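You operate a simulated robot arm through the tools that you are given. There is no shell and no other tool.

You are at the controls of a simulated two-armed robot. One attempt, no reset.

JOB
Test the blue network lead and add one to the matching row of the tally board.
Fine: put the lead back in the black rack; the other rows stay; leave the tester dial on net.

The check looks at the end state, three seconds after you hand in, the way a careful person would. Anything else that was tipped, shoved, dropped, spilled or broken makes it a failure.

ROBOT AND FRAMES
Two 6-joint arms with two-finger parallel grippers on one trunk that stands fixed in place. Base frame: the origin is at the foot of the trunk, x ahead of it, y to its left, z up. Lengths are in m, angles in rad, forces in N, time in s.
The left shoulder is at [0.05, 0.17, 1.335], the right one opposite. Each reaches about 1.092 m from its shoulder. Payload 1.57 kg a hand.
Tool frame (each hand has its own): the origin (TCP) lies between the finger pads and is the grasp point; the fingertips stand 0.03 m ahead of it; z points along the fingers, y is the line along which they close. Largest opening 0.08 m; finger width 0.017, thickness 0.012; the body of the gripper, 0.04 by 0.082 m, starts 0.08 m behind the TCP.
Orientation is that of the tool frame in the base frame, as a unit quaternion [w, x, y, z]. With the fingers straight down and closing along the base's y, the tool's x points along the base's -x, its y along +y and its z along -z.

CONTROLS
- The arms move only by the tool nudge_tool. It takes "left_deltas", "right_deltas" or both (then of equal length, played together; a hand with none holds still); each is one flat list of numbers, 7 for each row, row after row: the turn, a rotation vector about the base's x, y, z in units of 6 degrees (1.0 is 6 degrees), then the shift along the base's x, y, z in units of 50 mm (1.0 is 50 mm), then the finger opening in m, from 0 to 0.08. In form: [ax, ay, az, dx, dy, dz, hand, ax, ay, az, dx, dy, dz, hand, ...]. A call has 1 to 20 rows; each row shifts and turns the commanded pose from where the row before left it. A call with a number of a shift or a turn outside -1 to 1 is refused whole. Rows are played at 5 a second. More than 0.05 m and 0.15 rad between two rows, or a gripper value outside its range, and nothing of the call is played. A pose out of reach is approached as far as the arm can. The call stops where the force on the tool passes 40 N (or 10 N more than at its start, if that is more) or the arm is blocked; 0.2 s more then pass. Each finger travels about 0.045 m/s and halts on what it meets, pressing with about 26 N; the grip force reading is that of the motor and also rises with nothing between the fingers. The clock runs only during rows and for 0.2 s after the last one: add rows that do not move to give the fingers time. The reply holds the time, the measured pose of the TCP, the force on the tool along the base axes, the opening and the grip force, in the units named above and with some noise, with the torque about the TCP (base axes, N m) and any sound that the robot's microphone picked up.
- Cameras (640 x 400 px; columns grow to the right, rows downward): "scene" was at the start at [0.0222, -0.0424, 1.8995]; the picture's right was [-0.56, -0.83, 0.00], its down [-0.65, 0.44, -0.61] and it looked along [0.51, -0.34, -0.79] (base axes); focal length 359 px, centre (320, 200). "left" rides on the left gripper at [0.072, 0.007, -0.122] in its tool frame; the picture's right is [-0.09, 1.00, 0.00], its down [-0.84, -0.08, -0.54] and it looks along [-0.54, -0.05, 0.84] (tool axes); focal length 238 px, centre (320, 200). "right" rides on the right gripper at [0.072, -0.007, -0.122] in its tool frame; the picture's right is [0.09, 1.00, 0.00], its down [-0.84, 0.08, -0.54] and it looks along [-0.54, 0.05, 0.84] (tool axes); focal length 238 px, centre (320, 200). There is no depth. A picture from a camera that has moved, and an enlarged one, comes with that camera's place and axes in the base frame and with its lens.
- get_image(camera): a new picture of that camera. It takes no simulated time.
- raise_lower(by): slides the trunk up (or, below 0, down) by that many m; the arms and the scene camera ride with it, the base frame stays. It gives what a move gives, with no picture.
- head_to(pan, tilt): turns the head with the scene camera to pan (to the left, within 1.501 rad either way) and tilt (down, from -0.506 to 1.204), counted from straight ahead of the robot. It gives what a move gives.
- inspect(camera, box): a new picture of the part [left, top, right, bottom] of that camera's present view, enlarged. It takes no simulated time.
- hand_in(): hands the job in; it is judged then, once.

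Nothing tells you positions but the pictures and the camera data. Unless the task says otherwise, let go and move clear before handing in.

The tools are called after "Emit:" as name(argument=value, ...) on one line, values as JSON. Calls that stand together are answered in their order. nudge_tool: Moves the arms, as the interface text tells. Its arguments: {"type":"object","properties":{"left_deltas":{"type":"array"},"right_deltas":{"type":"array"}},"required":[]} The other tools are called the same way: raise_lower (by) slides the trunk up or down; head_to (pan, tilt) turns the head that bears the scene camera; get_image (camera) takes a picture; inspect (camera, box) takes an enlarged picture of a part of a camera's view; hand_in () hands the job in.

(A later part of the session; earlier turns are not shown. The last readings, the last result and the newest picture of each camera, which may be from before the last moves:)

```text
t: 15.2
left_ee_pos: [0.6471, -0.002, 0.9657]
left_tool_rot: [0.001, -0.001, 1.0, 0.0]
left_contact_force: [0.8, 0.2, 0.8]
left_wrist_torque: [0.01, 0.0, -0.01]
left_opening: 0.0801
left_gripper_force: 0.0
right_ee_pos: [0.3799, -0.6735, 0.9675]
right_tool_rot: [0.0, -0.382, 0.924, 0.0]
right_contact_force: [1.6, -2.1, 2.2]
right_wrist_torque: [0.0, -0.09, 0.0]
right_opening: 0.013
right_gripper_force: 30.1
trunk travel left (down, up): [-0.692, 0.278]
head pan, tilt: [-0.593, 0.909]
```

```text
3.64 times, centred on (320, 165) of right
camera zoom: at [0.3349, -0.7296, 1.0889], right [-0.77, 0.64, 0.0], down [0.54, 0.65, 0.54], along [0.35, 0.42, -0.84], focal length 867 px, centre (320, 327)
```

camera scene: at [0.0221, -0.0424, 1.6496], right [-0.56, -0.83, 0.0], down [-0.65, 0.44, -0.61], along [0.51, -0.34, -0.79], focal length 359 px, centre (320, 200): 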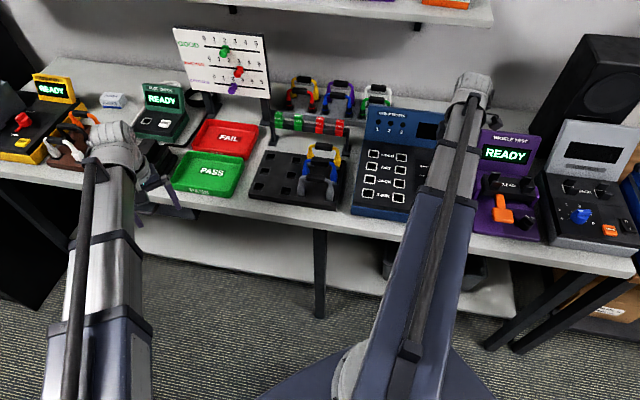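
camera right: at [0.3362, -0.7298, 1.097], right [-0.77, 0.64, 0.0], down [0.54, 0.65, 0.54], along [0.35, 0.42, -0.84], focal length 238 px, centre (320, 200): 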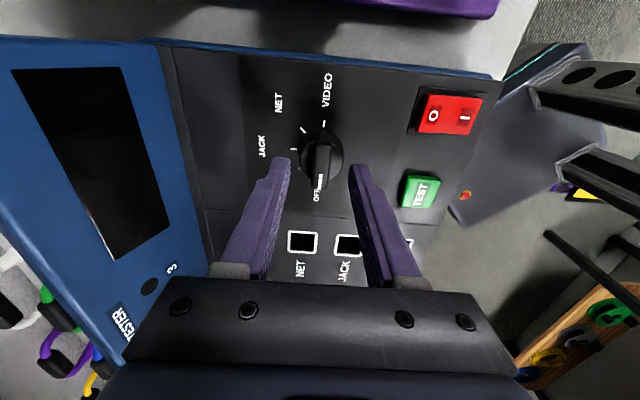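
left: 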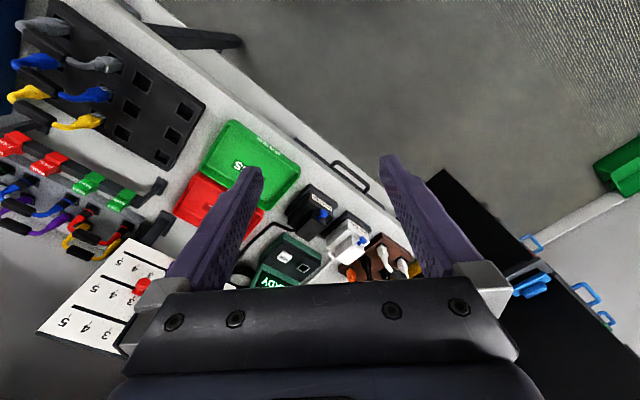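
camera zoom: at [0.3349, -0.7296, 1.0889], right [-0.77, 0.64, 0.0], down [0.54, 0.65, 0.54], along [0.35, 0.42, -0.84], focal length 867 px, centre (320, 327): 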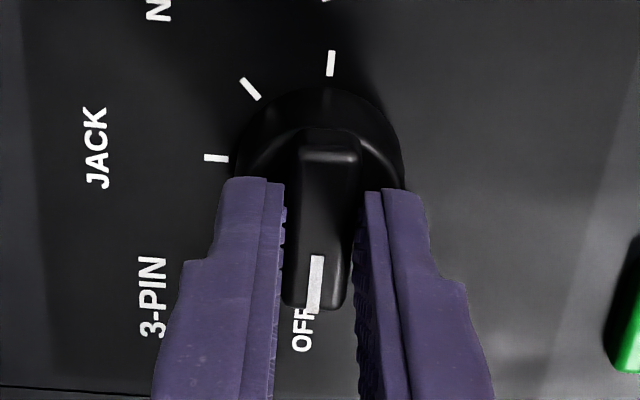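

The fingers now hold the ridge at 13 mm opening. I'll turn it clockwise as seen from above by 45° first, toward 3-PIN, and check.

Emit:
nudge_tool(right_deltas=[0, 0, -0.75, 0, 0, 0, 0.005, 0, 0, -0.75, 0, 0, 0, 0.005, 0, 0, -0.75, 0, 0, 0, 0.005, 0, 0, -0.75, 0, 0, 0, 0.005, 0, 0, -0.75, 0, 0, 0, 0.005, 0, 0, -0.75, 0, 0, 0, 0.005, 0, 0, -0.75, 0, 0, 0, 0.005, 0, 0, -0.75, 0, 0, 0, 0.005, 0, 0, -0.75, 0, 0, 0, 0.005, 0, 0, -0.75, 0, 0, 0, 0.005, 0, 0, 0, 0, 0, 0, 0.005])

Emit:
get_image(camera="right")

```text
t: 17.6
left_ee_pos: [0.6476, -0.0018, 0.966]
left_tool_rot: [0.001, -0.001, 1.0, 0.0]
left_contact_force: [0.4, 0.3, -0.4]
left_wrist_torque: [0.0, 0.0, 0.04]
left_opening: 0.0799
left_gripper_force: 0.1
right_ee_pos: [0.3807, -0.6725, 0.9667]
right_tool_rot: [0.0, 0.0, 1.0, 0.0]
right_contact_force: [7.6, 3.1, 0.5]
right_wrist_torque: [0.07, -0.59, -0.03]
right_opening: 0.0129
right_gripper_force: 29.8
trunk travel left (down, up): [-0.692, 0.278]
head pan, tilt: [-0.593, 0.909]
```

```text
taken
camera right: at [0.309, -0.6804, 1.0889], right [-0.09, 1.0, 0.0], down [0.84, 0.08, 0.54], along [0.54, 0.05, -0.84], focal length 238 px, centre (320, 200)
```

right: 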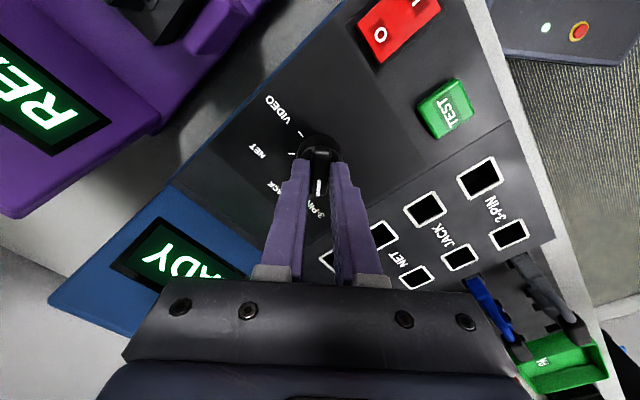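

The screen lit up with READY at 3-PIN, so power is on. I'll continue the remaining 90° to NET in two steps, with a small shift to ease the side force.

Emit:
nudge_tool(right_deltas=[0, 0, -0.75, 0.02, 0, 0, 0.005, 0, 0, -0.75, 0, 0, 0, 0.005, 0, 0, -0.75, 0, 0, 0, 0.005, 0, 0, -0.75, 0, 0, 0, 0.005, 0, 0, -0.75, 0, 0, 0, 0.005, 0, 0, -0.75, 0, 0, 0, 0.005, 0, 0, -0.75, 0, 0, 0, 0.005, 0, 0, -0.75, 0, 0, 0, 0.005, 0, 0, -0.75, 0, 0, 0, 0.005, 0, 0, -0.75, 0, 0, 0, 0.005, 0, 0, 0, 0, 0, 0, 0.005])

Emit:
get_image(camera="right")

```text
t: 20.1
left_ee_pos: [0.6476, -0.0025, 0.9668]
left_tool_rot: [0.001, -0.001, 1.0, 0.0]
left_contact_force: [0.0, -0.8, 0.0]
left_wrist_torque: [-0.01, 0.02, 0.02]
left_opening: 0.0802
left_gripper_force: 0.1
right_ee_pos: [0.3802, -0.6726, 0.967]
right_tool_rot: [-0.001, 0.383, 0.924, 0.0]
right_contact_force: [-8.9, 14.8, -18.9]
right_wrist_torque: [0.21, 0.1, -0.03]
right_opening: 0.0132
right_gripper_force: 29.6
trunk travel left (down, up): [-0.692, 0.278]
head pan, tilt: [-0.593, 0.909]
```

```text
taken
camera right: at [0.3258, -0.6271, 1.0891], right [0.64, 0.77, 0.0], down [0.65, -0.54, 0.54], along [0.42, -0.34, -0.84], focal length 238 px, centre (320, 200)
```

right: 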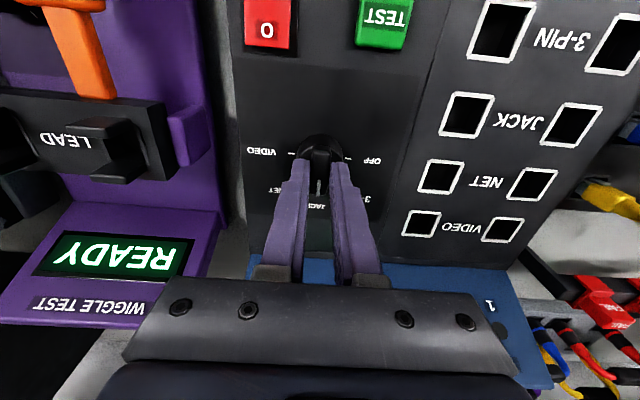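

The dial is at JACK now, but the side force has built up. I'll open to relieve it, check, and then regrip.

Emit:
nudge_tool(right_deltas=[0, 0, 0, 0, 0, 0, 0.035, 0, 0, 0, 0, 0, 0, 0.035, 0, 0, 0, 0, 0, 0, 0.035])

Emit:
inspect(camera="right", box=[240, 100, 400, 225])

```text
t: 20.9
left_ee_pos: [0.6464, -0.0018, 0.9664]
left_tool_rot: [0.0, -0.001, 1.0, 0.0]
left_contact_force: [0.6, 1.0, 0.3]
left_wrist_torque: [-0.03, 0.0, 0.0]
left_opening: 0.08
left_gripper_force: 0.0
right_ee_pos: [0.3811, -0.673, 0.9663]
right_tool_rot: [-0.001, 0.382, 0.924, 0.0]
right_contact_force: [1.0, -0.2, -0.1]
right_wrist_torque: [-0.01, -0.04, -0.02]
right_opening: 0.0353
right_gripper_force: 0.1
trunk travel left (down, up): [-0.692, 0.278]
head pan, tilt: [-0.593, 0.909]
```

```text
3.20 times, centred on (320, 162) of right
camera zoom: at [0.3263, -0.6279, 1.089], right [0.64, 0.77, 0.0], down [0.65, -0.54, 0.54], along [0.42, -0.35, -0.84], focal length 763 px, centre (320, 320)
```

zoom: 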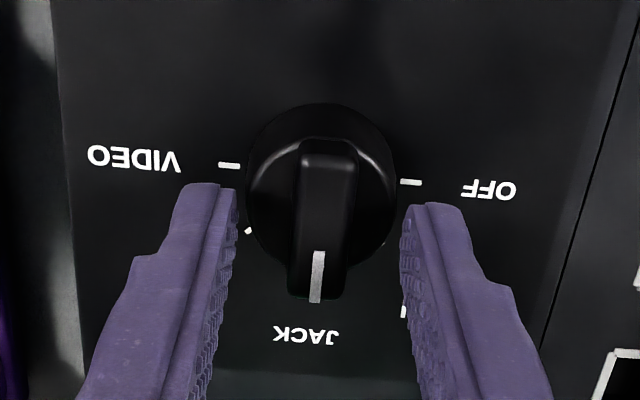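

The dial sits cleanly at JACK and the forces are back to zero. I'll regrip and turn the last 45° to NET.

Emit:
nudge_tool(right_deltas=[0, 0, 0, 0, 0, 0, 0.005, 0, 0, 0, 0, 0, 0, 0.005, 0, 0, 0, 0, 0, 0, 0.005, 0, 0, 0, 0, 0, 0, 0.005, 0, 0, -0.75, 0, 0, 0, 0.005, 0, 0, -0.75, 0, 0, 0, 0.005, 0, 0, -0.75, 0, 0, 0, 0.005, 0, 0, -0.75, 0, 0, 0, 0.005, 0, 0, -0.75, 0, 0, 0, 0.005, 0, 0, -0.75, 0, 0, 0, 0.005, 0, 0, -0.75, 0, 0, 0, 0.005, 0, 0, -0.75, 0, 0, 0, 0.005, 0, 0, -0.75, 0, 0, 0, 0.005, 0, 0, -0.75, 0, 0, 0, 0.005, 0, 0, 0, 0, 0, 0, 0.005])

Emit:
nudge_tool(right_deltas=[0, 0, 0, 0, 0, 0, 0.035, 0, 0, 0, 0, 0, 0, 0.035, 0, 0, 0, 0, 0, 0, 0.035])

Emit:
inspect(camera="right", box=[240, 100, 400, 225])

Emit:
get_image(camera="right")

```text
t: 24.1
left_ee_pos: [0.6474, -0.0017, 0.9671]
left_tool_rot: [0.0, 0.0, 1.0, 0.0]
left_contact_force: [0.0, -0.4, -0.2]
left_wrist_torque: [0.0, -0.01, -0.03]
left_opening: 0.08
left_gripper_force: 0.0
right_ee_pos: [0.3811, -0.673, 0.9666]
right_tool_rot: [0.0, 0.707, 0.707, 0.0]
right_contact_force: [-0.7, 3.3, -3.8]
right_wrist_torque: [0.98, 0.0, -0.02]
right_opening: 0.0126
right_gripper_force: 29.0
trunk travel left (down, up): [-0.692, 0.278]
head pan, tilt: [-0.593, 0.909]
```

```text
t: 24.9
left_ee_pos: [0.6477, -0.0023, 0.9662]
left_tool_rot: [0.0, -0.001, 1.0, 0.0]
left_contact_force: [0.0, -0.2, 0.4]
left_wrist_torque: [-0.04, 0.0, -0.03]
left_opening: 0.08
left_gripper_force: 0.1
right_ee_pos: [0.3801, -0.674, 0.966]
right_tool_rot: [0.0, 0.707, 0.707, 0.0]
right_contact_force: [-0.2, -0.2, -0.1]
right_wrist_torque: [0.0, -0.03, 0.01]
right_opening: 0.035
right_gripper_force: 0.1
trunk travel left (down, up): [-0.692, 0.278]
head pan, tilt: [-0.593, 0.909]
```

```text
3.20 times, centred on (320, 162) of right
camera zoom: at [0.3747, -0.6022, 1.0889], right [1.0, 0.09, 0.0], down [0.08, -0.84, 0.54], along [0.05, -0.54, -0.84], focal length 763 px, centre (320, 320)
```

zoom: 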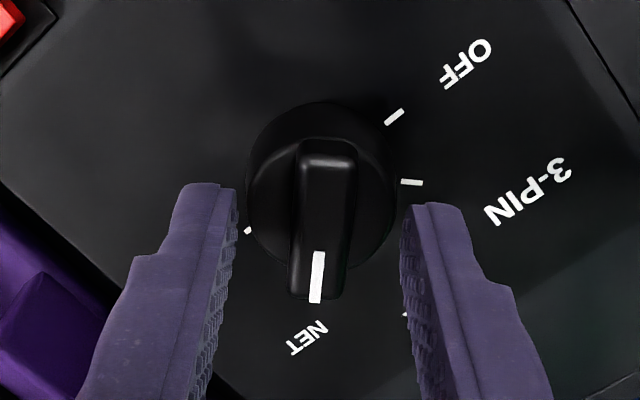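

```text
taken
camera right: at [0.3747, -0.6022, 1.0889], right [1.0, 0.09, 0.0], down [0.08, -0.84, 0.54], along [0.05, -0.54, -0.84], focal length 238 px, centre (320, 200)
```

right: 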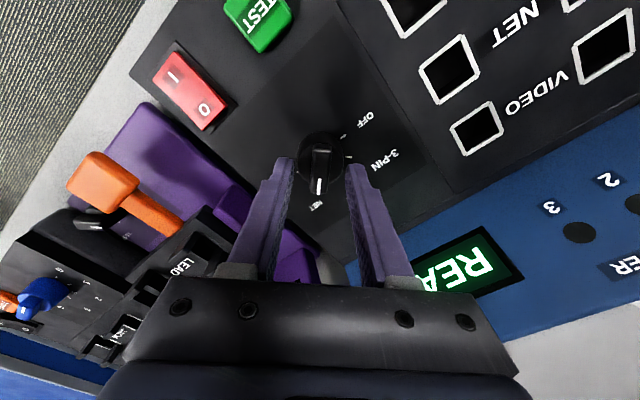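

The dial is on NET and the tester shows READY. Next I'll raise the trunk, turn the hand back to the bench angle and move above the blue lead's handle in the black rack.

Emit:
raise_lower(by=0.11)

Emit:
nudge_tool(right_deltas=[0, 0, 1, 0.2, 0.25, 0, 0.05, 0, 0, 1, 0.2, 0.25, 0, 0.05, 0, 0, 1, 0.2, 0.25, 0, 0.05, 0, 0, 1, 0.2, 0.25, 0, 0.05, 0, 0, 1, 0.2, 0.25, 0, 0.05, 0, 0, 1, 0.2, 0.25, 0, 0.05, 0, 0, 1, 0.2, 0.25, 0, 0.05, 0, 0, 1, 0.2, 0.25, 0, 0.05, 0, 0, 1, 0.2, 0.25, 0, 0.05, 0, 0, 1, 0.2, 0.25, 0, 0.05, 0, 0, 1, 0.2, 0.25, 0, 0.05, 0, 0, 1, 0.2, 0.25, 0, 0.05, 0, 0, 1, 0.2, 0.25, 0, 0.05, 0, 0, 1, 0.2, 0.25, 0, 0.05, 0, 0, 1, 0.2, 0.25, 0, 0.05, 0, 0, 1, 0.2, 0.25, 0, 0.05, 0, 0, 1, 0.2, 0.25, 0, 0.05, 0, 0, 1, 0.2, 0.25, 0, 0.05, 0, 0, 1, 0.2, 0.25, 0, 0.05, 0, 0, 1, 0.2, 0.25, 0, 0.05])

Emit:
nudge_tool(right_deltas=[0, 0, 1, 0.04, 0.01, 0, 0.05, 0, 0, 1, 0.04, 0.01, 0, 0.05, 0, 0, 0.5, 0.02, 0, 0, 0.05, 0, 0, 0, 0, 0, 0, 0.05, 0, 0, 0, 0, 0, 0, 0.05])

Emit:
get_image(camera="right")

Emit:
get_image(camera="scene")

```text
t: 26.3
left_ee_pos: [0.6475, -0.0022, 1.0775]
left_tool_rot: [0.001, 0.001, 1.0, 0.0]
left_contact_force: [0.5, -0.2, 0.2]
left_wrist_torque: [0.01, 0.03, 0.0]
left_opening: 0.0799
left_gripper_force: 0.1
right_ee_pos: [0.3816, -0.6739, 1.0762]
right_tool_rot: [0.0, 0.707, 0.707, 0.0]
right_contact_force: [0.1, 0.4, -0.7]
right_wrist_torque: [0.0, 0.04, 0.08]
right_opening: 0.0348
right_gripper_force: 0.1
trunk travel left (down, up): [-0.802, 0.168]
head pan, tilt: [-0.593, 0.909]
```

```text
t: 30.5
left_ee_pos: [0.647, -0.0027, 1.0765]
left_tool_rot: [0.001, -0.001, 1.0, 0.0]
left_contact_force: [0.4, -0.1, 0.1]
left_wrist_torque: [-0.04, -0.01, -0.01]
left_opening: 0.0799
left_gripper_force: 0.1
right_ee_pos: [0.5804, -0.4236, 1.0762]
right_tool_rot: [0.0, -0.259, 0.966, 0.001]
right_contact_force: [0.1, 0.0, -0.3]
right_wrist_torque: [0.03, 0.01, 0.03]
right_opening: 0.0503
right_gripper_force: 0.0
trunk travel left (down, up): [-0.802, 0.168]
head pan, tilt: [-0.593, 0.909]
```

```text
t: 31.7
left_ee_pos: [0.6475, -0.0039, 1.0759]
left_tool_rot: [0.001, -0.001, 1.0, 0.0]
left_contact_force: [0.7, -0.4, 0.2]
left_wrist_torque: [-0.02, 0.01, 0.05]
left_opening: 0.0798
left_gripper_force: 0.0
right_ee_pos: [0.5856, -0.4219, 1.0753]
right_tool_rot: [0.0, -0.383, 0.924, 0.001]
right_contact_force: [0.1, 0.3, -1.0]
right_wrist_torque: [-0.01, -0.03, -0.01]
right_opening: 0.0504
right_gripper_force: 0.0
trunk travel left (down, up): [-0.802, 0.168]
head pan, tilt: [-0.593, 0.909]
```

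```text
taken
camera right: at [0.5413, -0.4775, 1.1989], right [-0.77, 0.64, 0.0], down [0.54, 0.65, 0.54], along [0.35, 0.42, -0.84], focal length 238 px, centre (320, 200)
```

right: 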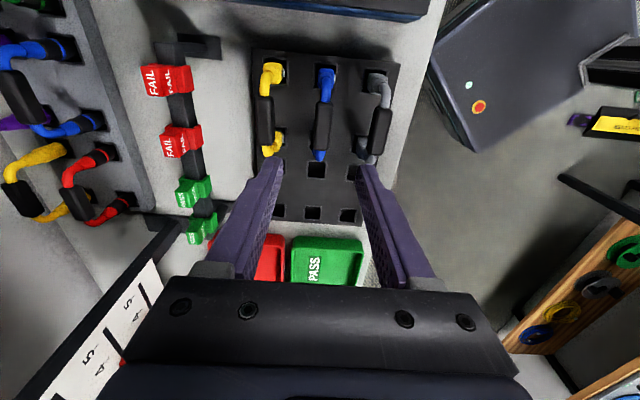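

```text
taken
camera scene: at [0.0222, -0.0424, 1.7515], right [-0.56, -0.83, 0.0], down [-0.65, 0.44, -0.61], along [0.51, -0.34, -0.79], focal length 359 px, centre (320, 200)
```

scene: 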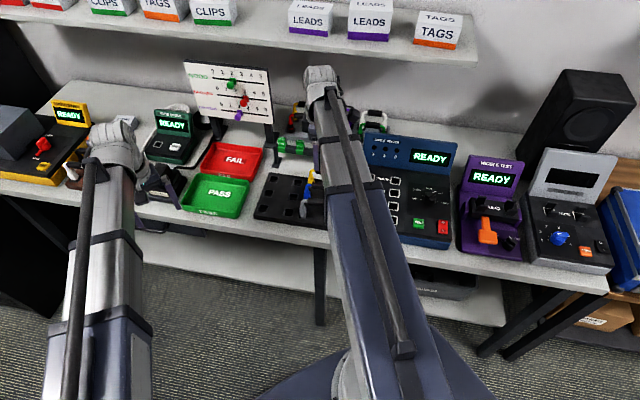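

The hand is above the blue lead, which sits near the centre line between the fingers. I'll zoom in to refine the alignment before going down.

Emit:
inspect(camera="right", box=[240, 50, 400, 180])

```text
3.08 times, centred on (320, 115) of right
camera zoom: at [0.5413, -0.4775, 1.1989], right [-0.77, 0.64, 0.0], down [0.54, 0.65, 0.54], along [0.35, 0.42, -0.84], focal length 733 px, centre (320, 462)
```

zoom: 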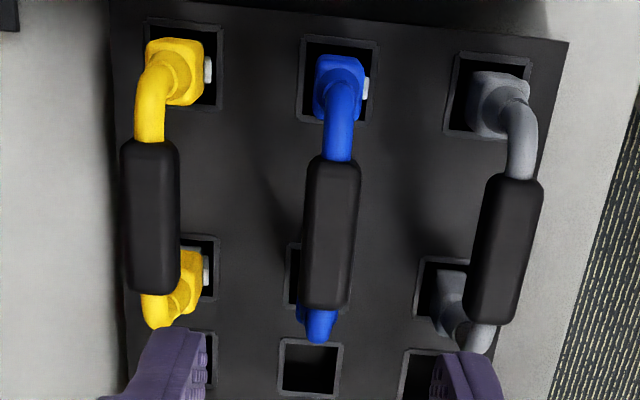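

The handle is about 3 mm off toward the tester side and 3 mm toward the front. I'll correct this, lower partway and check again.

Emit:
nudge_tool(right_deltas=[0, 0, 0, -0.088, -0.006, 0, 0.05, 0, 0, 0, 0, 0, 0, 0.05])

Emit:
raise_lower(by=-0.085)

Emit:
inspect(camera="right", box=[220, 60, 420, 220])

```text
t: 32.3
left_ee_pos: [0.6467, -0.0021, 1.0766]
left_tool_rot: [0.002, -0.002, 1.0, 0.0]
left_contact_force: [0.9, -0.3, -0.3]
left_wrist_torque: [0.01, 0.01, -0.02]
left_opening: 0.08
left_gripper_force: 0.1
right_ee_pos: [0.5819, -0.4217, 1.0763]
right_tool_rot: [0.0, -0.384, 0.924, 0.0]
right_contact_force: [-0.3, 0.4, 0.0]
right_wrist_torque: [-0.01, 0.04, -0.01]
right_opening: 0.0498
right_gripper_force: 0.1
trunk travel left (down, up): [-0.802, 0.168]
head pan, tilt: [-0.593, 0.909]
```

```text
t: 33.5
left_ee_pos: [0.6466, -0.0031, 0.9916]
left_tool_rot: [0.002, -0.001, 1.0, 0.0]
left_contact_force: [0.4, -0.9, -0.9]
left_wrist_torque: [0.0, -0.01, 0.0]
left_opening: 0.0801
left_gripper_force: 0.0
right_ee_pos: [0.5816, -0.4234, 0.9917]
right_tool_rot: [0.0, -0.383, 0.924, 0.001]
right_contact_force: [-0.3, -0.1, 0.2]
right_wrist_torque: [0.01, 0.01, 0.01]
right_opening: 0.0501
right_gripper_force: 0.1
trunk travel left (down, up): [-0.717, 0.253]
head pan, tilt: [-0.593, 0.909]
```

```text
2.50 times, centred on (320, 140) of right
camera zoom: at [0.5362, -0.4785, 1.114], right [-0.77, 0.64, 0.0], down [0.54, 0.65, 0.54], along [0.35, 0.42, -0.84], focal length 596 px, centre (320, 350)
```

zoom: 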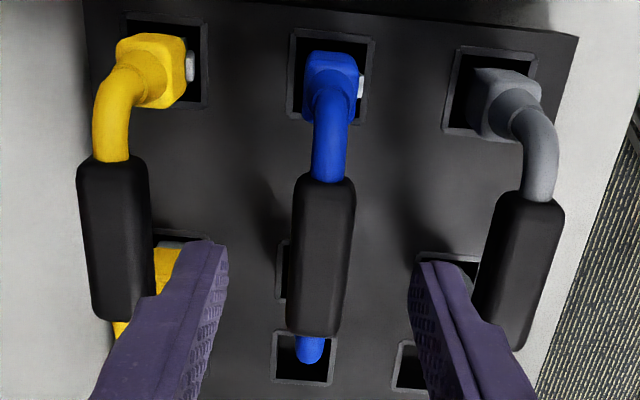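

The alignment is within 1 mm. I'll narrow the opening a little, lower the rest of the way and close on the handle.

Emit:
nudge_tool(right_deltas=[0, 0, 0, 0, 0, 0, 0.042, 0, 0, 0, 0, 0, 0, 0.042])

Emit:
raise_lower(by=-0.035)

Emit:
inspect(camera="right", box=[220, 60, 420, 220])

```text
t: 34.1
left_ee_pos: [0.6477, -0.0019, 0.9922]
left_tool_rot: [0.002, -0.001, 1.0, 0.0]
left_contact_force: [-0.3, 0.1, -0.6]
left_wrist_torque: [0.0, 0.01, 0.02]
left_opening: 0.0798
left_gripper_force: 0.1
right_ee_pos: [0.581, -0.4213, 0.9918]
right_tool_rot: [-0.001, -0.383, 0.924, 0.0]
right_contact_force: [1.4, 0.4, -0.5]
right_wrist_torque: [-0.02, -0.01, 0.0]
right_opening: 0.0424
right_gripper_force: 0.1
trunk travel left (down, up): [-0.717, 0.253]
head pan, tilt: [-0.593, 0.909]
```

```text
t: 34.9
left_ee_pos: [0.6469, -0.0019, 0.9573]
left_tool_rot: [0.001, -0.001, 1.0, 0.0]
left_contact_force: [0.9, 1.0, -0.9]
left_wrist_torque: [-0.03, -0.01, 0.01]
left_opening: 0.08
left_gripper_force: 0.0
right_ee_pos: [0.5822, -0.4212, 0.9573]
right_tool_rot: [0.0, -0.382, 0.924, 0.0]
right_contact_force: [0.5, -0.1, 0.6]
right_wrist_torque: [-0.01, -0.03, -0.01]
right_opening: 0.042
right_gripper_force: 0.0
trunk travel left (down, up): [-0.682, 0.288]
head pan, tilt: [-0.593, 0.909]
```

```text
2.50 times, centred on (320, 140) of right
camera zoom: at [0.5362, -0.4785, 1.079], right [-0.77, 0.64, 0.0], down [0.54, 0.65, 0.54], along [0.35, 0.42, -0.84], focal length 596 px, centre (320, 350)
```

zoom: 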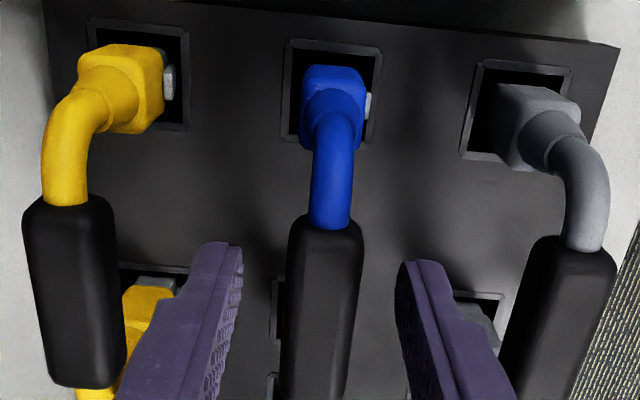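

The handle lies between the fingers with clear space to the neighbouring leads. I'll close on it now.

Emit:
nudge_tool(right_deltas=[0, 0, 0, 0, 0, 0, 0.005, 0, 0, 0, 0, 0, 0, 0.005, 0, 0, 0, 0, 0, 0, 0.005, 0, 0, 0, 0, 0, 0, 0.005, 0, 0, 0, 0, 0, 0, 0.005])

Emit:
inspect(camera="right", box=[220, 60, 420, 220])

```text
t: 36.1
left_ee_pos: [0.6471, -0.0024, 0.9562]
left_tool_rot: [0.001, -0.002, 1.0, 0.0]
left_contact_force: [0.1, -0.8, 0.0]
left_wrist_torque: [-0.02, -0.03, 0.02]
left_opening: 0.0801
left_gripper_force: 0.1
right_ee_pos: [0.582, -0.4218, 0.9573]
right_tool_rot: [0.0, -0.383, 0.924, 0.0]
right_contact_force: [0.3, -0.5, 0.3]
right_wrist_torque: [-0.01, -0.05, 0.01]
right_opening: 0.017
right_gripper_force: 25.9
trunk travel left (down, up): [-0.682, 0.288]
head pan, tilt: [-0.593, 0.909]
```

```text
2.50 times, centred on (320, 140) of right
camera zoom: at [0.5363, -0.4785, 1.0789], right [-0.77, 0.64, 0.0], down [0.54, 0.65, 0.54], along [0.35, 0.42, -0.84], focal length 596 px, centre (320, 350)
```

zoom: 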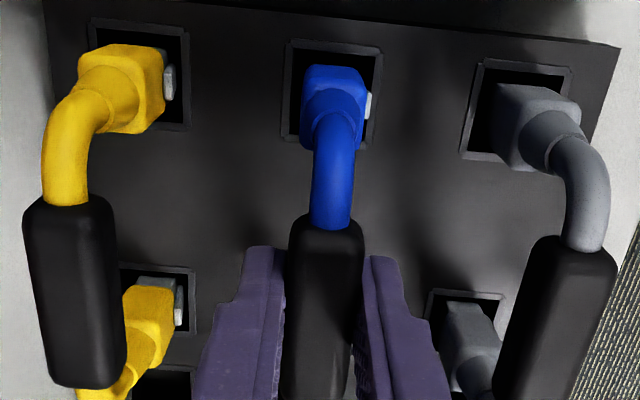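

I have the handle at 17 mm opening; the return pose is TCP [0.582, -0.423], 45°, trunk at -0.682. I'll lift the lead out and check it.

Emit:
raise_lower(by=0.13)

Emit:
get_image(camera="right")

Emit:
get_image(camera="left")

Emit:
get_image(camera="scene")

```text
t: 37.6
left_ee_pos: [0.6472, -0.0024, 1.0871]
left_tool_rot: [0.001, -0.001, 1.0, 0.0]
left_contact_force: [1.3, -0.7, -0.8]
left_wrist_torque: [0.0, -0.04, 0.02]
left_opening: 0.0801
left_gripper_force: 0.0
right_ee_pos: [0.5824, -0.4223, 1.0863]
right_tool_rot: [-0.001, -0.383, 0.924, 0.0]
right_contact_force: [-0.3, -0.5, -1.0]
right_wrist_torque: [0.02, 0.03, 0.0]
right_opening: 0.0171
right_gripper_force: 25.9
trunk travel left (down, up): [-0.812, 0.158]
head pan, tilt: [-0.593, 0.909]
```

```text
taken
camera right: at [0.5364, -0.4786, 1.2088], right [-0.77, 0.64, 0.0], down [0.54, 0.65, 0.54], along [0.35, 0.42, -0.84], focal length 238 px, centre (320, 200)
```

right: 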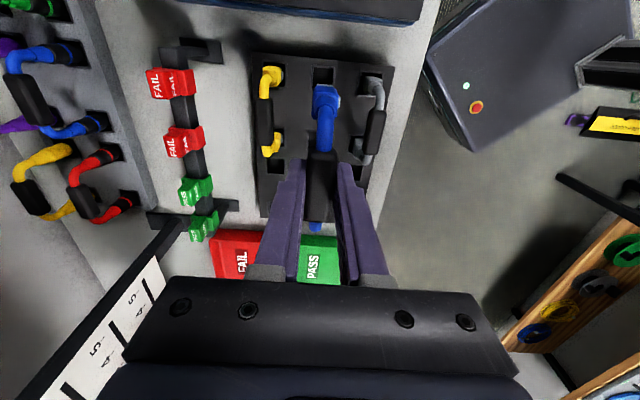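

```text
taken
camera left: at [0.576, 0.0043, 1.2092], right [0.09, 1.0, 0.0], down [0.84, -0.08, 0.54], along [0.54, -0.05, -0.84], focal length 238 px, centre (320, 200)
```

left: 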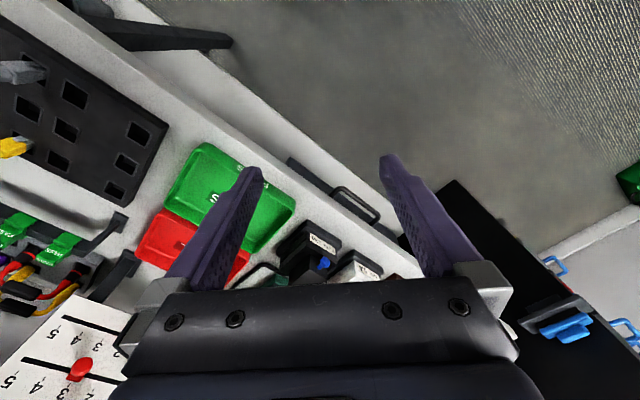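

```text
taken
camera scene: at [0.0224, -0.0425, 1.7614], right [-0.56, -0.83, 0.0], down [-0.65, 0.44, -0.61], along [0.51, -0.34, -0.79], focal length 359 px, centre (320, 200)
```

scene: 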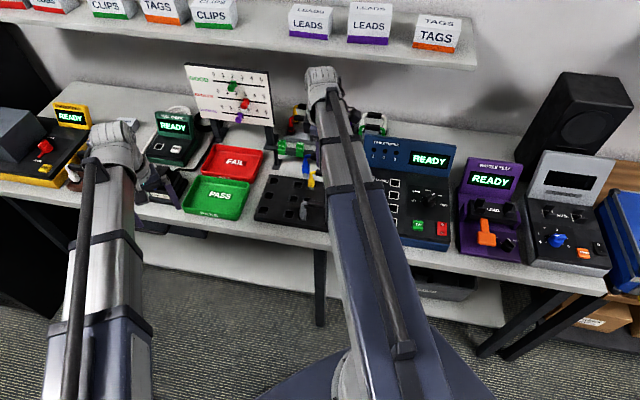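

The lead is out cleanly and the neighbours are undisturbed. I'll record where the empty rack hole sits in the hand view so I can match the NET sockets the same way.

Emit:
inspect(camera="right", box=[260, 50, 390, 160])

Emit:
inspect(camera="right", box=[250, 140, 400, 250])

```text
3.64 times, centred on (325, 105) of right
camera zoom: at [0.5364, -0.4786, 1.2088], right [-0.77, 0.64, 0.0], down [0.54, 0.65, 0.54], along [0.35, 0.42, -0.84], focal length 867 px, centre (302, 546)
```

zoom: 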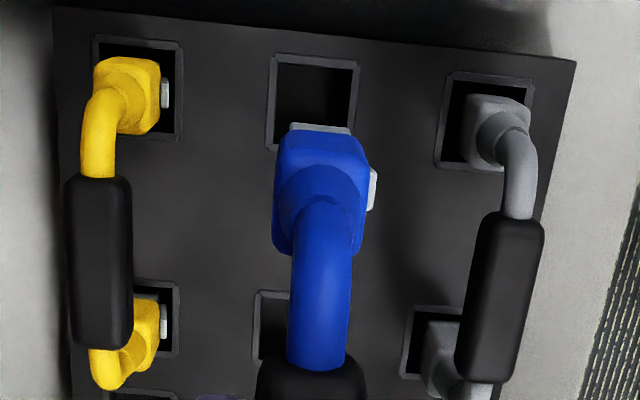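

```text
3.64 times, centred on (325, 195) of right
camera zoom: at [0.5364, -0.4786, 1.2088], right [-0.77, 0.64, 0.0], down [0.54, 0.65, 0.54], along [0.35, 0.42, -0.84], focal length 867 px, centre (302, 218)
```

zoom: 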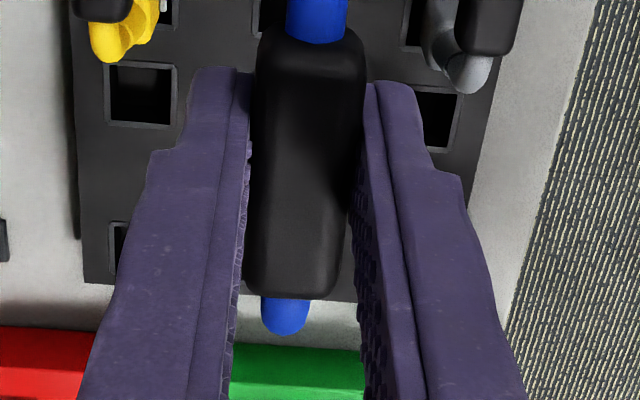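

I measure the near plug about 37 mm from the TCP along the bench. I'll raise a little more and carry the lead over the NET pair with a hover target of [0.4875, -0.5817].

Emit:
raise_lower(by=0.038)

Emit:
nudge_tool(right_deltas=[0, 0, 0, -0.316, -0.53, 0, 0.005, 0, 0, 0, -0.316, -0.53, 0, 0.005, 0, 0, 0, -0.316, -0.53, 0, 0.005, 0, 0, 0, -0.316, -0.53, 0, 0.005, 0, 0, 0, -0.316, -0.53, 0, 0.005, 0, 0, 0, -0.316, -0.53, 0, 0.005, 0, 0, 0, 0, 0, 0, 0.005, 0, 0, 0, 0, 0, 0, 0.005])

Emit:
get_image(camera="right")

Emit:
inspect(camera="right", box=[260, 50, 390, 160])

Emit:
get_image(camera="scene")

```text
t: 38.5
left_ee_pos: [0.6475, -0.0034, 1.1241]
left_tool_rot: [0.002, 0.0, 1.0, 0.0]
left_contact_force: [-0.1, 0.3, 0.0]
left_wrist_torque: [0.01, -0.02, 0.0]
left_opening: 0.0801
left_gripper_force: 0.1
right_ee_pos: [0.5825, -0.4222, 1.1255]
right_tool_rot: [0.0, -0.382, 0.924, 0.0]
right_contact_force: [-0.1, 0.3, -0.3]
right_wrist_torque: [-0.01, -0.01, -0.01]
right_opening: 0.017
right_gripper_force: 26.2
trunk travel left (down, up): [-0.85, 0.12]
head pan, tilt: [-0.593, 0.909]
```

```text
t: 40.3
left_ee_pos: [0.647, -0.0027, 1.1251]
left_tool_rot: [0.001, -0.001, 1.0, -0.001]
left_contact_force: [-0.1, -0.4, -0.7]
left_wrist_torque: [0.0, -0.03, -0.03]
left_opening: 0.08
left_gripper_force: 0.0
right_ee_pos: [0.4853, -0.5816, 1.1249]
right_tool_rot: [0.0, -0.383, 0.924, 0.0]
right_contact_force: [1.0, -0.7, -0.1]
right_wrist_torque: [0.0, 0.02, -0.01]
right_opening: 0.0172
right_gripper_force: 25.6
trunk travel left (down, up): [-0.85, 0.12]
head pan, tilt: [-0.593, 0.909]
```

```text
taken
camera right: at [0.4406, -0.6381, 1.2468], right [-0.77, 0.64, 0.0], down [0.54, 0.65, 0.54], along [0.35, 0.42, -0.84], focal length 238 px, centre (320, 200)
```

right: 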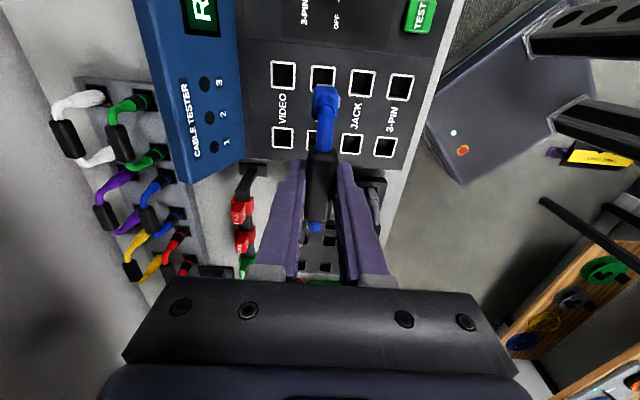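

```text
3.64 times, centred on (325, 105) of right
camera zoom: at [0.4406, -0.6381, 1.2468], right [-0.77, 0.64, 0.0], down [0.54, 0.65, 0.54], along [0.35, 0.42, -0.84], focal length 867 px, centre (302, 546)
```

zoom: 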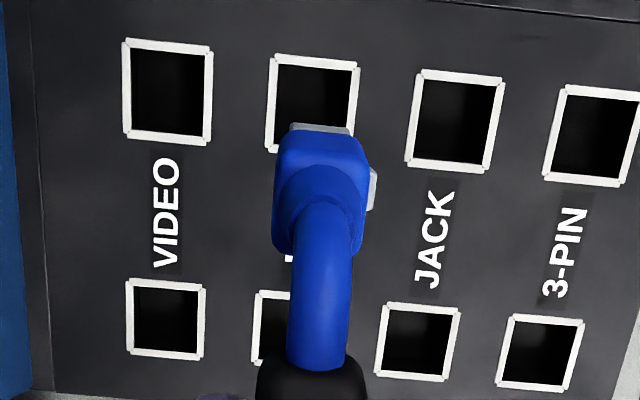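

```text
taken
camera scene: at [0.0221, -0.0428, 1.7995], right [-0.56, -0.83, 0.0], down [-0.65, 0.44, -0.61], along [0.51, -0.34, -0.79], focal length 359 px, centre (320, 200)
```

scene: 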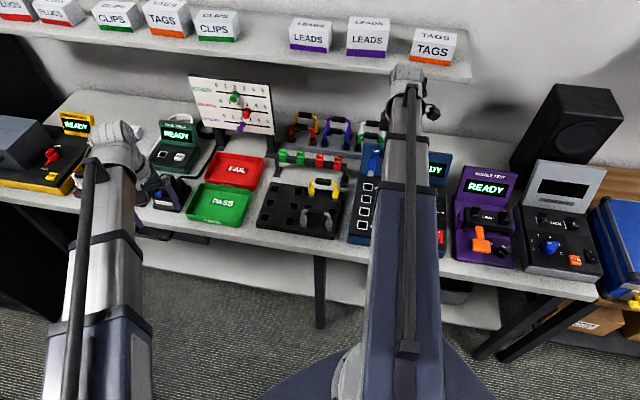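

The NET socket sits in the same place in the view as the rack hole did, within about 0.6 mm, and so does the far one. I'll lower the lead in stages and watch the force.

Emit:
raise_lower(by=-0.07)

Emit:
inspect(camera="right", box=[240, 50, 400, 180])

Emit:
inspect(camera="scene", box=[330, 120, 450, 260])

```text
t: 41.4
left_ee_pos: [0.6471, -0.0031, 1.0549]
left_tool_rot: [0.001, 0.0, 1.0, 0.0]
left_contact_force: [0.2, -0.7, -0.6]
left_wrist_torque: [-0.03, 0.0, 0.02]
left_opening: 0.0799
left_gripper_force: 0.2
right_ee_pos: [0.4856, -0.5815, 1.0563]
right_tool_rot: [0.0, -0.383, 0.924, 0.0]
right_contact_force: [-0.3, 0.1, -0.6]
right_wrist_torque: [-0.03, 0.01, -0.03]
right_opening: 0.0172
right_gripper_force: 26.2
trunk travel left (down, up): [-0.78, 0.19]
head pan, tilt: [-0.593, 0.909]
```

```text
3.08 times, centred on (320, 115) of right
camera zoom: at [0.4408, -0.6375, 1.177], right [-0.77, 0.64, 0.0], down [0.54, 0.65, 0.54], along [0.35, 0.42, -0.84], focal length 733 px, centre (320, 462)
```

zoom: 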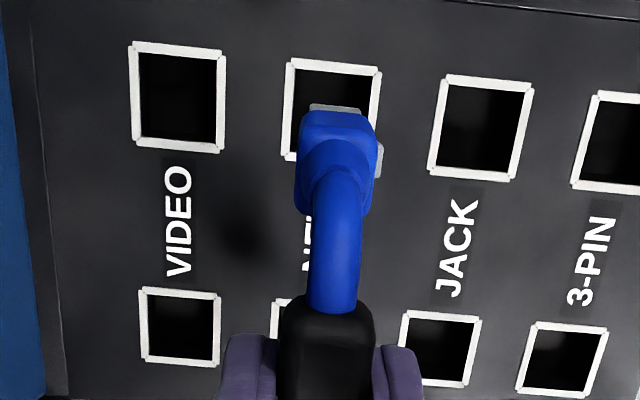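

```text
2.86 times, centred on (390, 190) of scene
camera zoom: at [0.0221, -0.0424, 1.7296], right [-0.56, -0.83, 0.0], down [-0.65, 0.44, -0.61], along [0.51, -0.34, -0.79], focal length 1025 px, centre (120, 229)
```

zoom: 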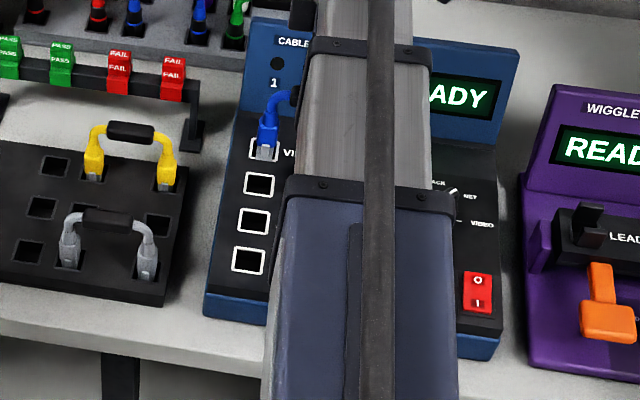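

The plug is tracking toward the centre of the socket. I'll go down another 35 mm.

Emit:
raise_lower(by=-0.035)

Emit:
inspect(camera="right", box=[240, 50, 400, 180])

```text
t: 42.1
left_ee_pos: [0.6472, -0.0036, 1.0193]
left_tool_rot: [0.001, -0.001, 1.0, 0.001]
left_contact_force: [-0.4, 0.8, -0.5]
left_wrist_torque: [0.01, 0.0, 0.03]
left_opening: 0.0799
left_gripper_force: 0.1
right_ee_pos: [0.4857, -0.5815, 1.0193]
right_tool_rot: [0.0, -0.383, 0.924, -0.001]
right_contact_force: [0.2, 0.2, -0.8]
right_wrist_torque: [0.0, -0.01, 0.01]
right_opening: 0.017
right_gripper_force: 25.7
trunk travel left (down, up): [-0.745, 0.225]
head pan, tilt: [-0.593, 0.909]
```

```text
3.08 times, centred on (320, 115) of right
camera zoom: at [0.4408, -0.6376, 1.142], right [-0.77, 0.64, 0.0], down [0.54, 0.65, 0.54], along [0.35, 0.42, -0.84], focal length 733 px, centre (320, 462)
```

zoom: 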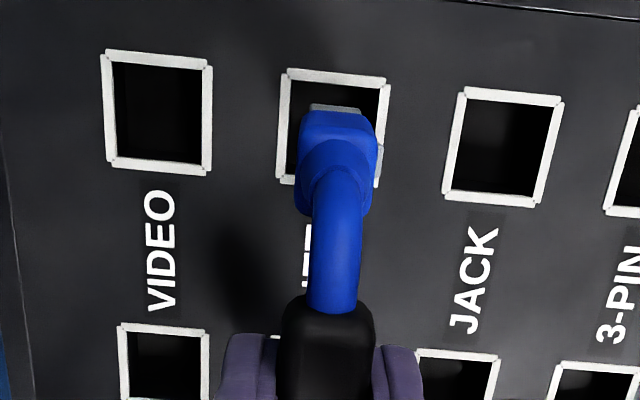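

Still aligned and no contact. I'll lower to the seated height, TCP about 0.995.

Emit:
raise_lower(by=-0.015)

Emit:
inspect(camera="right", box=[240, 50, 400, 180])

Emit:
raise_lower(by=-0.009)

Emit:
inspect(camera="right", box=[240, 50, 400, 180])

Emit:
inspect(camera="scene", box=[330, 100, 450, 240])

```text
t: 42.8
left_ee_pos: [0.6475, -0.0016, 1.0041]
left_tool_rot: [0.0, -0.001, 1.0, 0.0]
left_contact_force: [-0.4, 0.4, -0.2]
left_wrist_torque: [0.03, -0.03, 0.03]
left_opening: 0.0801
left_gripper_force: 0.1
right_ee_pos: [0.485, -0.5814, 1.0049]
right_tool_rot: [0.001, -0.382, 0.924, 0.0]
right_contact_force: [-0.2, 0.2, 0.1]
right_wrist_torque: [0.01, -0.01, -0.01]
right_opening: 0.0169
right_gripper_force: 26.7
trunk travel left (down, up): [-0.73, 0.24]
head pan, tilt: [-0.593, 0.909]
```

```text
3.08 times, centred on (320, 115) of right
camera zoom: at [0.4408, -0.6376, 1.127], right [-0.77, 0.64, 0.0], down [0.54, 0.65, 0.54], along [0.35, 0.42, -0.84], focal length 733 px, centre (320, 462)
```

zoom: 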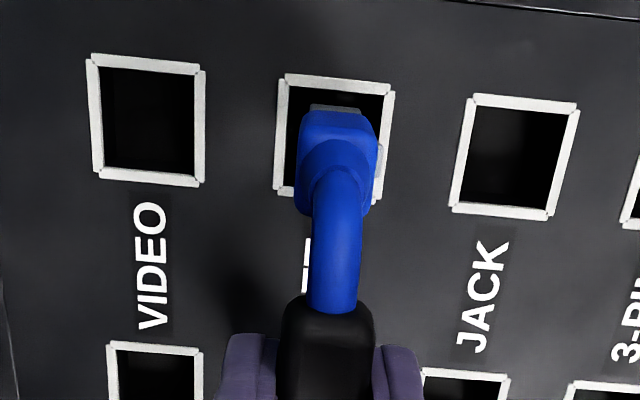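

```text
t: 43.4
left_ee_pos: [0.6463, -0.0021, 0.9964]
left_tool_rot: [0.001, -0.001, 1.0, 0.0]
left_contact_force: [-0.3, 0.1, -0.3]
left_wrist_torque: [0.01, -0.02, 0.0]
left_opening: 0.0801
left_gripper_force: 0.1
right_ee_pos: [0.4862, -0.5811, 0.9964]
right_tool_rot: [0.0, -0.382, 0.924, 0.0]
right_contact_force: [-0.4, 0.1, 0.0]
right_wrist_torque: [0.02, -0.01, 0.0]
right_opening: 0.0171
right_gripper_force: 25.6
trunk travel left (down, up): [-0.721, 0.249]
head pan, tilt: [-0.593, 0.909]
```

```text
3.08 times, centred on (320, 115) of right
camera zoom: at [0.4408, -0.6376, 1.1179], right [-0.77, 0.64, 0.0], down [0.54, 0.65, 0.54], along [0.35, 0.42, -0.84], focal length 733 px, centre (320, 462)
```

zoom: 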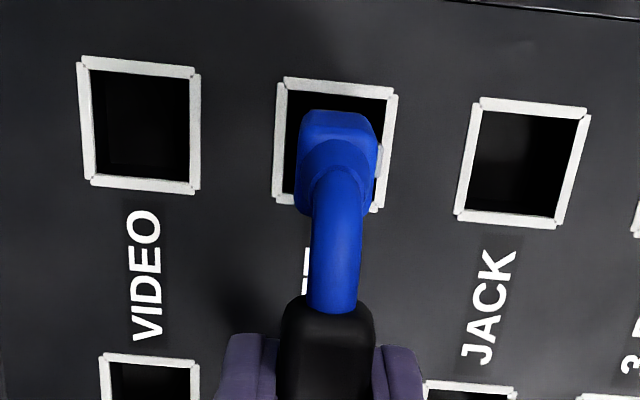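

```text
2.86 times, centred on (390, 170) of scene
camera zoom: at [0.0221, -0.0424, 1.6705], right [-0.56, -0.83, 0.0], down [-0.65, 0.44, -0.61], along [0.51, -0.34, -0.79], focal length 1025 px, centre (120, 286)
```

zoom: 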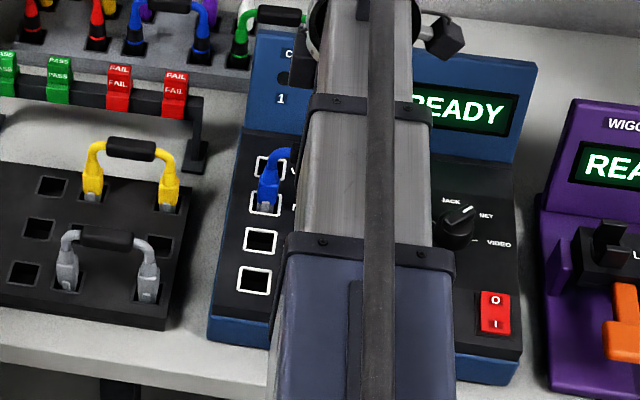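

No contact force yet, and the comparison suggests it needs about 6 mm more. I'll lower in small steps until the force rises.

Emit:
raise_lower(by=-0.004)

Emit:
raise_lower(by=-0.003)

Emit:
inspect(camera="right", box=[240, 50, 400, 180])

```text
t: 43.9
left_ee_pos: [0.6458, -0.0008, 0.9929]
left_tool_rot: [0.003, -0.001, 1.0, -0.001]
left_contact_force: [0.2, 0.0, 0.5]
left_wrist_torque: [-0.01, -0.01, 0.02]
left_opening: 0.08
left_gripper_force: 0.1
right_ee_pos: [0.4849, -0.5819, 0.9928]
right_tool_rot: [0.0, -0.383, 0.924, -0.002]
right_contact_force: [3.3, -3.7, 30.0]
right_wrist_torque: [-0.17, -0.23, -0.01]
right_opening: 0.0172
right_gripper_force: 25.8
trunk travel left (down, up): [-0.717, 0.253]
head pan, tilt: [-0.593, 0.909]
```

```text
t: 44.2
left_ee_pos: [0.6466, -0.001, 0.9934]
left_tool_rot: [0.001, -0.001, 1.0, -0.001]
left_contact_force: [0.7, -0.3, 1.4]
left_wrist_torque: [0.0, -0.01, -0.01]
left_opening: 0.08
left_gripper_force: 0.0
right_ee_pos: [0.4846, -0.5813, 0.9942]
right_tool_rot: [0.0, -0.382, 0.924, -0.002]
right_contact_force: [1.2, -2.0, 28.8]
right_wrist_torque: [0.08, -0.04, 0.02]
right_opening: 0.0169
right_gripper_force: 26.4
trunk travel left (down, up): [-0.717, 0.253]
head pan, tilt: [-0.593, 0.909]
stopped: the force on the tool passed its limit at 42 N (the readings are from after the stop); the commanded pose is now the measured one
```

```text
3.08 times, centred on (320, 115) of right
camera zoom: at [0.4402, -0.6368, 1.1156], right [-0.77, 0.64, 0.0], down [0.54, 0.65, 0.54], along [0.35, 0.41, -0.84], focal length 733 px, centre (320, 462)
```

zoom: 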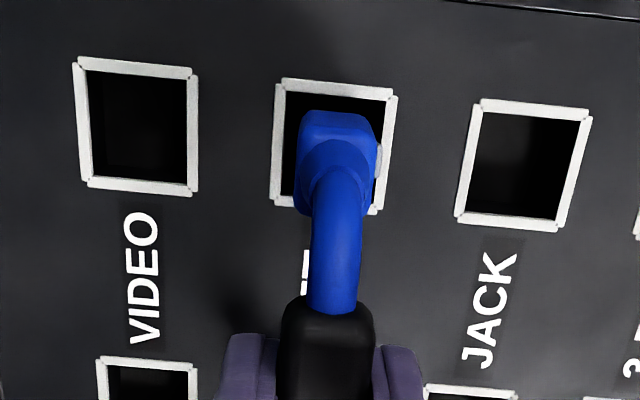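

The lead met firm resistance at about TCP 0.9935, close to its seated depth in the rack. I'll release, rise clear and look at whether it's seated.

Emit:
nudge_tool(right_deltas=[0, 0, 0, 0, 0, 0, 0.045, 0, 0, 0, 0, 0, 0, 0.045, 0, 0, 0, 0, 0, 0, 0.045, 0, 0, 0, 0, 0, 0, 0.045])

Emit:
inspect(camera="right", box=[220, 60, 420, 220])

Emit:
raise_lower(by=0.08)

Emit:
get_image(camera="right")

Emit:
inspect(camera="right", box=[240, 50, 400, 180])

```text
t: 45.2
left_ee_pos: [0.6476, -0.0032, 0.9924]
left_tool_rot: [0.002, -0.001, 1.0, 0.0]
left_contact_force: [0.5, 0.2, -0.2]
left_wrist_torque: [0.01, -0.02, -0.03]
left_opening: 0.08
left_gripper_force: 0.1
right_ee_pos: [0.4872, -0.5813, 0.9924]
right_tool_rot: [0.0, -0.383, 0.924, -0.001]
right_contact_force: [0.0, -0.5, -0.5]
right_wrist_torque: [0.03, 0.01, 0.0]
right_opening: 0.045
right_gripper_force: 0.1
trunk travel left (down, up): [-0.717, 0.253]
head pan, tilt: [-0.593, 0.909]
```

```text
2.50 times, centred on (320, 140) of right
camera zoom: at [0.4413, -0.6381, 1.1139], right [-0.77, 0.64, 0.0], down [0.54, 0.65, 0.54], along [0.35, 0.42, -0.84], focal length 596 px, centre (320, 350)
```

zoom: 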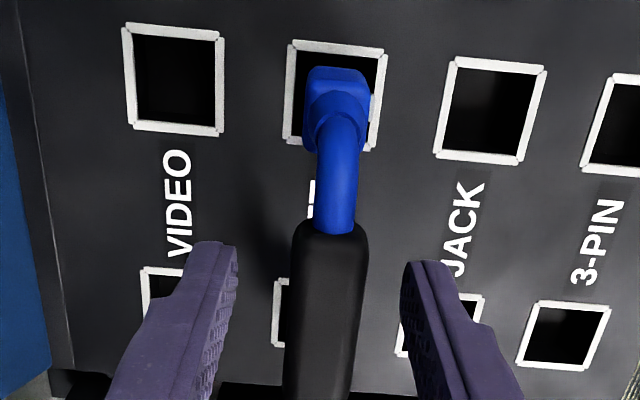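

```text
t: 46.4
left_ee_pos: [0.6466, -0.0022, 1.0719]
left_tool_rot: [0.0, -0.001, 1.0, 0.0]
left_contact_force: [-0.3, -0.2, 0.5]
left_wrist_torque: [0.0, -0.03, 0.01]
left_opening: 0.08
left_gripper_force: 0.0
right_ee_pos: [0.4872, -0.5818, 1.071]
right_tool_rot: [0.001, -0.383, 0.924, -0.001]
right_contact_force: [0.5, -0.1, -0.2]
right_wrist_torque: [-0.01, 0.01, 0.01]
right_opening: 0.0451
right_gripper_force: 0.1
trunk travel left (down, up): [-0.797, 0.173]
head pan, tilt: [-0.593, 0.909]
```

```text
taken
camera right: at [0.4413, -0.6381, 1.1939], right [-0.77, 0.64, 0.0], down [0.54, 0.65, 0.54], along [0.35, 0.42, -0.84], focal length 238 px, centre (320, 200)
```

right: 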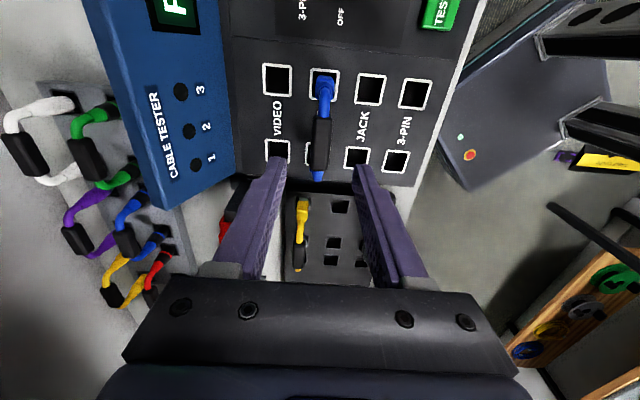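

```text
3.08 times, centred on (320, 115) of right
camera zoom: at [0.4413, -0.6381, 1.1939], right [-0.77, 0.64, 0.0], down [0.54, 0.65, 0.54], along [0.35, 0.42, -0.84], focal length 733 px, centre (320, 462)
```

zoom: 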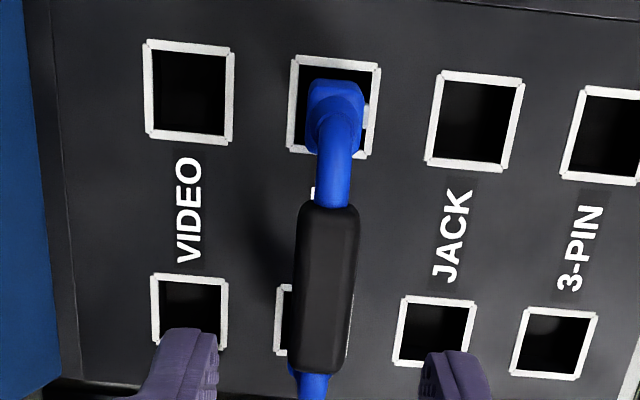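

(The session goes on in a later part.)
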